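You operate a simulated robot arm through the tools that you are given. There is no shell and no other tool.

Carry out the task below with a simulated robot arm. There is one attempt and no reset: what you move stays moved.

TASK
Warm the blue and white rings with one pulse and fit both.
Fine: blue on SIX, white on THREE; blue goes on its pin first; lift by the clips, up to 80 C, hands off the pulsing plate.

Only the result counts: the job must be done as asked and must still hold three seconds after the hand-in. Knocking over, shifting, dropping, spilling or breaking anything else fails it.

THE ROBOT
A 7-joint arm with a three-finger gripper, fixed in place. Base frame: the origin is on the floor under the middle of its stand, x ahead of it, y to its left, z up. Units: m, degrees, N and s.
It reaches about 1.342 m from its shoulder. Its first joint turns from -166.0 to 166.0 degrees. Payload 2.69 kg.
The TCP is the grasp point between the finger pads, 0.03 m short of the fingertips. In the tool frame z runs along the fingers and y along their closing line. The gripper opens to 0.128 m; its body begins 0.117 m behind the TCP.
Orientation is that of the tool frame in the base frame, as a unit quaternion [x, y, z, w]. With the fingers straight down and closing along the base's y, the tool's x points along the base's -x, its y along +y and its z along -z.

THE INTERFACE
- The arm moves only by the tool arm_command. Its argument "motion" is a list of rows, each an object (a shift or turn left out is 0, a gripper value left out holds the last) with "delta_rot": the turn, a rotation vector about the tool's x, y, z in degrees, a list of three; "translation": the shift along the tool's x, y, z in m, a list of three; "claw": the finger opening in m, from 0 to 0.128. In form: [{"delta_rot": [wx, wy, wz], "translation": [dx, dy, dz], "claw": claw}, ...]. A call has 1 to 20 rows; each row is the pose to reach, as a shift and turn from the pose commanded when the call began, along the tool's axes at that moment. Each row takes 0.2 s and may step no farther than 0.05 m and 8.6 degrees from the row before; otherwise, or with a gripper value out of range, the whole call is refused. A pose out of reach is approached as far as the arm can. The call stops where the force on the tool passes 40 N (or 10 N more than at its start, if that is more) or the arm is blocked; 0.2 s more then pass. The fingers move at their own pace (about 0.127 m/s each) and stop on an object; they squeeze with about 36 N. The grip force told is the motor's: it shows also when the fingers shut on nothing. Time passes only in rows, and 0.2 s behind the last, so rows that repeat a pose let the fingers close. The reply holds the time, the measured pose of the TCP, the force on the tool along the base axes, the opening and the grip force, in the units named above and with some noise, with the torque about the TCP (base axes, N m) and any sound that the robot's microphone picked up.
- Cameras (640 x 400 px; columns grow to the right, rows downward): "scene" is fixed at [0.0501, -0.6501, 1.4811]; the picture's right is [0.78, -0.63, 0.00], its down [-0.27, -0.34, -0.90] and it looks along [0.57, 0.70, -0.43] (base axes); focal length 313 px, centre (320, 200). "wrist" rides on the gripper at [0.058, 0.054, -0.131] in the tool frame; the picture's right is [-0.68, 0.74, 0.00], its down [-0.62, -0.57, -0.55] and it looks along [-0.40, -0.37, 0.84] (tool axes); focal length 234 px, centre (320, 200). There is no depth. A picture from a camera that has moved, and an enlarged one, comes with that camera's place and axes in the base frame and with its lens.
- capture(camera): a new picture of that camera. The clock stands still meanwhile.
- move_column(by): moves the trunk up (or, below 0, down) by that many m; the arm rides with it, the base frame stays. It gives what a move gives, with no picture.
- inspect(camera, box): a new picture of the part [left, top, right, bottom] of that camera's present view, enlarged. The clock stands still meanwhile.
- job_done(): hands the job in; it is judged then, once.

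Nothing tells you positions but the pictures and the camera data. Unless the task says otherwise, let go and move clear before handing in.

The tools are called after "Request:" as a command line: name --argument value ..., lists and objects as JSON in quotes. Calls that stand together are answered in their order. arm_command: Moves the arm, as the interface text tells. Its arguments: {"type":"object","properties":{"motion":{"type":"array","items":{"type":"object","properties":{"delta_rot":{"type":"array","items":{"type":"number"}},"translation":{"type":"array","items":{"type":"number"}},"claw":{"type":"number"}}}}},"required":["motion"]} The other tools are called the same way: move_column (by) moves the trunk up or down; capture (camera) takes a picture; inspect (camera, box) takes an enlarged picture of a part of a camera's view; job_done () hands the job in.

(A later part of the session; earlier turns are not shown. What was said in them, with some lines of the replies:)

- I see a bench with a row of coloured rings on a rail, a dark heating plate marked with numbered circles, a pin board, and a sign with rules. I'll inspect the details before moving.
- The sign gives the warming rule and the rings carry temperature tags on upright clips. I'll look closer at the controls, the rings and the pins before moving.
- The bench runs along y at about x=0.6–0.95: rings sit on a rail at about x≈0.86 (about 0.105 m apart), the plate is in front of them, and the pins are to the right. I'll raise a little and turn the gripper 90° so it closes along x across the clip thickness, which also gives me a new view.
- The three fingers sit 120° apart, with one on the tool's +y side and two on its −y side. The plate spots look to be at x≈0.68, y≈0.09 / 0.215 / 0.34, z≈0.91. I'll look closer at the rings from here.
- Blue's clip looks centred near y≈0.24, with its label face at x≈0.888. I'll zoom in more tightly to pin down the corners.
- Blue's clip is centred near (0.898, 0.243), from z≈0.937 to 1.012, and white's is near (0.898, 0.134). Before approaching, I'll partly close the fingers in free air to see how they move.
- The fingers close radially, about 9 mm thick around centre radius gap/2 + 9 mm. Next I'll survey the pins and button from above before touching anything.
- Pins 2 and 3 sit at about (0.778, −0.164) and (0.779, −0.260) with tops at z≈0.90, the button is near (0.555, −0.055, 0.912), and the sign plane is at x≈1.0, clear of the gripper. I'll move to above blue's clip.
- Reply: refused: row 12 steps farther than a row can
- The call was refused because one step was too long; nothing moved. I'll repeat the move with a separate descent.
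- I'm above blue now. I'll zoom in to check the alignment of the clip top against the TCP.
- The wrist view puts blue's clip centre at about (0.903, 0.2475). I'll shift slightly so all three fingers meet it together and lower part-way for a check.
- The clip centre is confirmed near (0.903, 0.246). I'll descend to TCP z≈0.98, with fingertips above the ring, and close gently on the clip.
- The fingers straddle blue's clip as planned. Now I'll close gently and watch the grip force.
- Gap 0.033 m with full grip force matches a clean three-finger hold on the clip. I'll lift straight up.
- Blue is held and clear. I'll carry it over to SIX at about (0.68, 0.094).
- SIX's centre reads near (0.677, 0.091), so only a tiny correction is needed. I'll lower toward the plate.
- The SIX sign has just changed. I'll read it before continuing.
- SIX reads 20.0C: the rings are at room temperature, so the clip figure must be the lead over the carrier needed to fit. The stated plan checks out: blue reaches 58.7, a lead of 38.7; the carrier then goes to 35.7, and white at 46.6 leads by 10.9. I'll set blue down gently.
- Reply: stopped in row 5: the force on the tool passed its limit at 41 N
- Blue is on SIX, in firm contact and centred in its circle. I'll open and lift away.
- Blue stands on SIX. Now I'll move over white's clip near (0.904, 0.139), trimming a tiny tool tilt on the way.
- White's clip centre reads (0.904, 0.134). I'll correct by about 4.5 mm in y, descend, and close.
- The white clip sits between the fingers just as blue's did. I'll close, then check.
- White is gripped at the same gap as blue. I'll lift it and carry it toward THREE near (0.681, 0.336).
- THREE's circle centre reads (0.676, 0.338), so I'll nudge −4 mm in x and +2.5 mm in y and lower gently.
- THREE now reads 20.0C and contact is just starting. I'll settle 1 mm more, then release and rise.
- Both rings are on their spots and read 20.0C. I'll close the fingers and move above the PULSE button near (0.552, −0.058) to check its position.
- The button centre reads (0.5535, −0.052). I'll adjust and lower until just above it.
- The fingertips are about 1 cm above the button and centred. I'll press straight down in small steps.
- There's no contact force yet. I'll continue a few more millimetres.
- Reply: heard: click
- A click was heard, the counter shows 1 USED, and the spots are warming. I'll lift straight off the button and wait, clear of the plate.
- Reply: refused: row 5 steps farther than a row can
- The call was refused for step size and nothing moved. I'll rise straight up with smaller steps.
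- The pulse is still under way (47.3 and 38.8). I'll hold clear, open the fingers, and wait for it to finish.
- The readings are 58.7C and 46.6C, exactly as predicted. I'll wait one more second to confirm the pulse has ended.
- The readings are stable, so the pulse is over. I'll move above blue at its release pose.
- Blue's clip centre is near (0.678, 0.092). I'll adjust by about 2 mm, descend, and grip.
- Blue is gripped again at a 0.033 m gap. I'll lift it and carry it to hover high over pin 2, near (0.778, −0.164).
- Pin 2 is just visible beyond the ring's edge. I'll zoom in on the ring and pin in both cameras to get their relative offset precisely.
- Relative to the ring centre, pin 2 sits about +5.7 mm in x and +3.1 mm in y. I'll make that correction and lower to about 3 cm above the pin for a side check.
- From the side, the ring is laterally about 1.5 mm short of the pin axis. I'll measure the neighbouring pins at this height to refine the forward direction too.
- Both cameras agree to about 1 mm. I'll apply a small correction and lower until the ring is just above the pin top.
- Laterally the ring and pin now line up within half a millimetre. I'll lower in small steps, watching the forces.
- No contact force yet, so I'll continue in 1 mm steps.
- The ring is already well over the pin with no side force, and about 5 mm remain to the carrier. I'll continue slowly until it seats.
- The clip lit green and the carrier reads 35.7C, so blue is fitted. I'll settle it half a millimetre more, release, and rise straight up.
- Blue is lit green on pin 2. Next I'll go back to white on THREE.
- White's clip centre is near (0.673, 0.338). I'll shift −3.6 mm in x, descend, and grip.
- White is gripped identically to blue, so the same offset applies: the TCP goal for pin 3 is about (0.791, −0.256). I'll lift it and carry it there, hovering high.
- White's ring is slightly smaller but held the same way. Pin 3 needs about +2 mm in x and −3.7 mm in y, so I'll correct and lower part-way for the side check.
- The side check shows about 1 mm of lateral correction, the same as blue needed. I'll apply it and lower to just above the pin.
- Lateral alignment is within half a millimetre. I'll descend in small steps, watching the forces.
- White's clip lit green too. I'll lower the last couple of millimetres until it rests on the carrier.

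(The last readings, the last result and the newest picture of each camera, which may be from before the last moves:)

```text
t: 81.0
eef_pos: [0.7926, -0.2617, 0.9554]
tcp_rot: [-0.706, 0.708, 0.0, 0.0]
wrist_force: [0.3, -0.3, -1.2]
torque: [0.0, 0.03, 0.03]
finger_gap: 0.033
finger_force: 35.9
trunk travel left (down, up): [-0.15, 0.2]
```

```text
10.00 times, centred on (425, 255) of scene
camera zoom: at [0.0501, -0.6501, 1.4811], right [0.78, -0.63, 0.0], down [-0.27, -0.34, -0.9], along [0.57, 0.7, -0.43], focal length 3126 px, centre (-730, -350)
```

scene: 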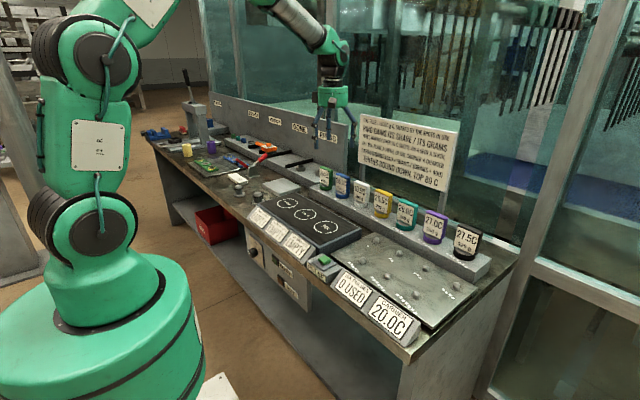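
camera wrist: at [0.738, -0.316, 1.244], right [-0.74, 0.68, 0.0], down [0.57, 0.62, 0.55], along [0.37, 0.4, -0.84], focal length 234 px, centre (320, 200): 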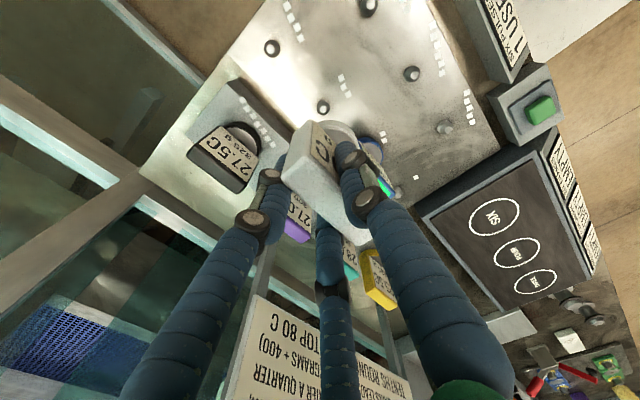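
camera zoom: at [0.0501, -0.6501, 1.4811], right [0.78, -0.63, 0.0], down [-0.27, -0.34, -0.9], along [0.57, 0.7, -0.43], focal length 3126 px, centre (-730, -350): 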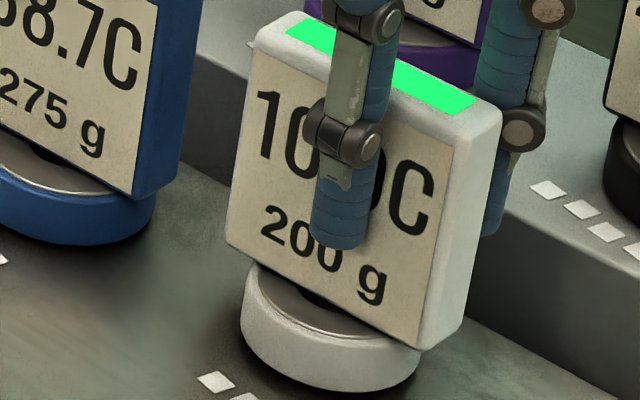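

Request:
arm_command --motion '[{"translation": [0, 0, 0.0007]}, {"translation": [0, 0, 0.0014]}, {"translation": [0, 0, 0.0014]}]'

Request:
inspect --camera "scene" --box '[405, 235, 445, 275]'

Request:
inspect --camera "scene" --box '[320, 260, 430, 350]'

```text
t: 81.8
eef_pos: [0.7917, -0.2597, 0.9537]
tcp_rot: [-0.707, 0.707, 0.0, 0.0]
wrist_force: [-1.2, 0.1, -0.9]
torque: [0.02, 0.0, 0.02]
finger_gap: 0.0329
finger_force: 36.0
trunk travel left (down, up): [-0.15, 0.2]
```

```text
10.00 times, centred on (425, 255) of scene
camera zoom: at [0.0501, -0.6501, 1.4811], right [0.78, -0.63, 0.0], down [-0.27, -0.34, -0.9], along [0.57, 0.7, -0.43], focal length 3126 px, centre (-730, -350)
```

zoom: 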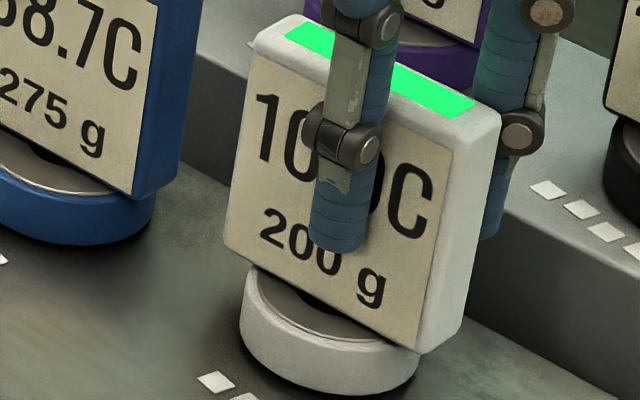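

```text
4.44 times, centred on (375, 305) of scene
camera zoom: at [0.0501, -0.6501, 1.4811], right [0.78, -0.63, 0.0], down [-0.27, -0.34, -0.9], along [0.57, 0.7, -0.43], focal length 1389 px, centre (76, -267)
```

zoom: 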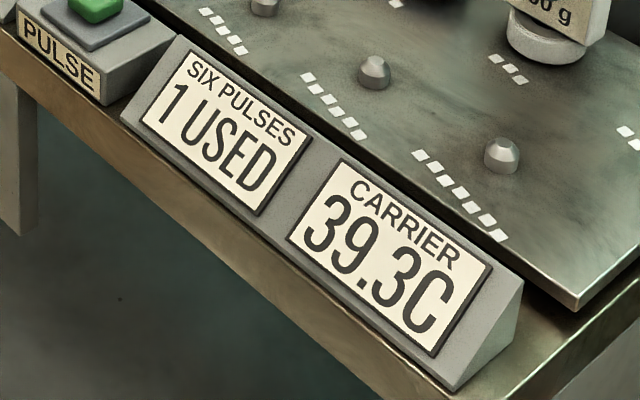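

Carrier reads 39.3C, as predicted. I'll make one more small settle until the contact force shows.

Request:
arm_command --motion '[{"translation": [0, 0, 0.0005]}, {"translation": [0, 0, 0.001]}, {"translation": [0, 0, 0.001]}]'

```text
t: 82.6
eef_pos: [0.7937, -0.2614, 0.9541]
tcp_rot: [-0.707, 0.707, 0.0, -0.001]
wrist_force: [-1.1, 2.4, 8.3]
torque: [0.29, 0.18, -0.01]
finger_gap: 0.0331
finger_force: 36.1
trunk travel left (down, up): [-0.15, 0.2]
```

The ring is now seated, with 8 N of contact. I'll release with a limited opening to stay clear of blue, and rise straight up.

Request:
arm_command --motion '[{"translation": [0, 0, -0.0005]}, {"translation": [0, 0, -0.0005], "claw": 0.036}, {"translation": [0, 0, -0.0005], "claw": 0.045}, {"translation": [0, 0, -0.0005], "claw": 0.055}, {"translation": [0, 0, -0.0005], "claw": 0.068}, {"translation": [0, 0, -0.0005], "claw": 0.068}, {"translation": [0, 0, -0.02]}, {"translation": [0, 0, -0.05]}, {"translation": [0, 0, -0.09]}, {"translation": [0, 0, -0.13]}, {"translation": [0, 0, -0.17]}, {"translation": [0, 0, -0.2]}, {"translation": [0, 0, -0.2]}]'

Request:
capture --camera "scene"

Request:
inspect --camera "scene" --box '[370, 190, 470, 290]'

Request:
inspect --camera "scene" --box '[300, 200, 440, 350]'

```text
t: 85.4
eef_pos: [0.7916, -0.2616, 1.1535]
tcp_rot: [0.708, -0.707, -0.001, 0.001]
wrist_force: [-0.3, 0.0, 0.6]
torque: [-0.01, -0.05, -0.01]
finger_gap: 0.0681
finger_force: 0.0
trunk travel left (down, up): [-0.15, 0.2]
```

```text
taken
```

scene: 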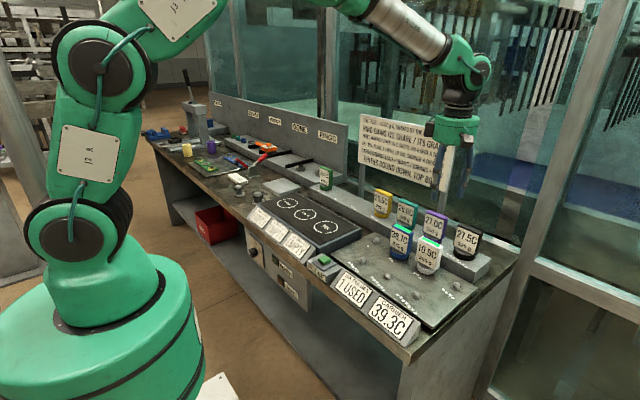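

```text
4.00 times, centred on (420, 240) of scene
camera zoom: at [0.0501, -0.6501, 1.4811], right [0.78, -0.63, 0.0], down [-0.27, -0.34, -0.9], along [0.57, 0.7, -0.43], focal length 1250 px, centre (-80, 40)
```

zoom: 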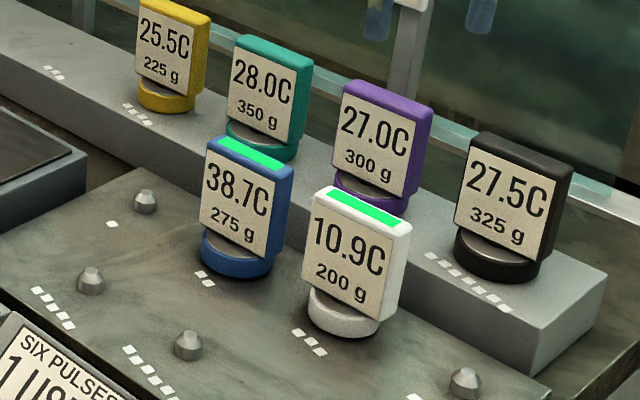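

```text
2.67 times, centred on (370, 275) of scene
camera zoom: at [0.0501, -0.6501, 1.4811], right [0.78, -0.63, 0.0], down [-0.27, -0.34, -0.9], along [0.57, 0.7, -0.43], focal length 834 px, centre (187, 0)
```

zoom: 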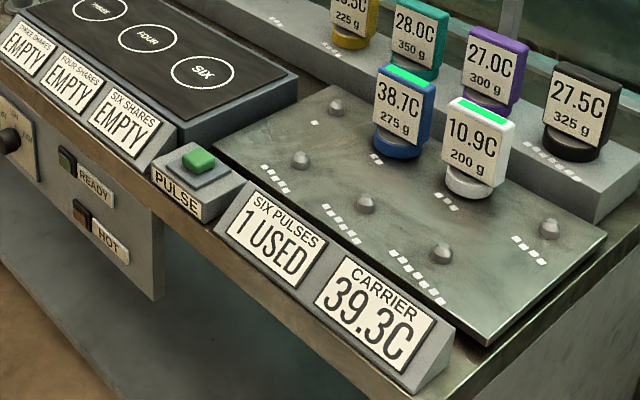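

Blue is on pin 2 and white on pin 3, both lit green, with one pulse used, the plate empty and nothing else disturbed. The hand is open and well clear, so I'm handing in.

Request:
job_done

```text
The job is handed in.
```

The blue and white rings are both warmed with a single pulse and fitted: blue on pin 2 first, then white on pin 3. Both clips lit green as they went on, and I've handed the job in.

| Ring | Spot | Temperature after pulse | Pin |
|---|---|---|---|
| Blue | SIX | 58.7 C | 2 |
| White | THREE | 46.6 C | 3 |

- **Temperature:** both rings stayed under 80 C. The carrier went from 20.0 C to 35.7 C with blue on, then to 39.3 C with white.
- **Handling:** I lifted both rings by their clips only. During the pulse I touched only the button, then held above it, off the plate, until the readings stopped rising.
- **Clip figures:** the number on each clip turned out not to be the ring's temperature, since both rings read 20.0 C on the plate before the pulse. It fits best as the lead over the carrier a ring needs to go on. Blue had exactly its 38.7 C and white exactly its 10.9 C, which is why blue had to go first.
- **At hand-in:** the counter read one of six pulses used and the plate was empty. The gripper was open and clear, and nothing else on the bench looked moved.
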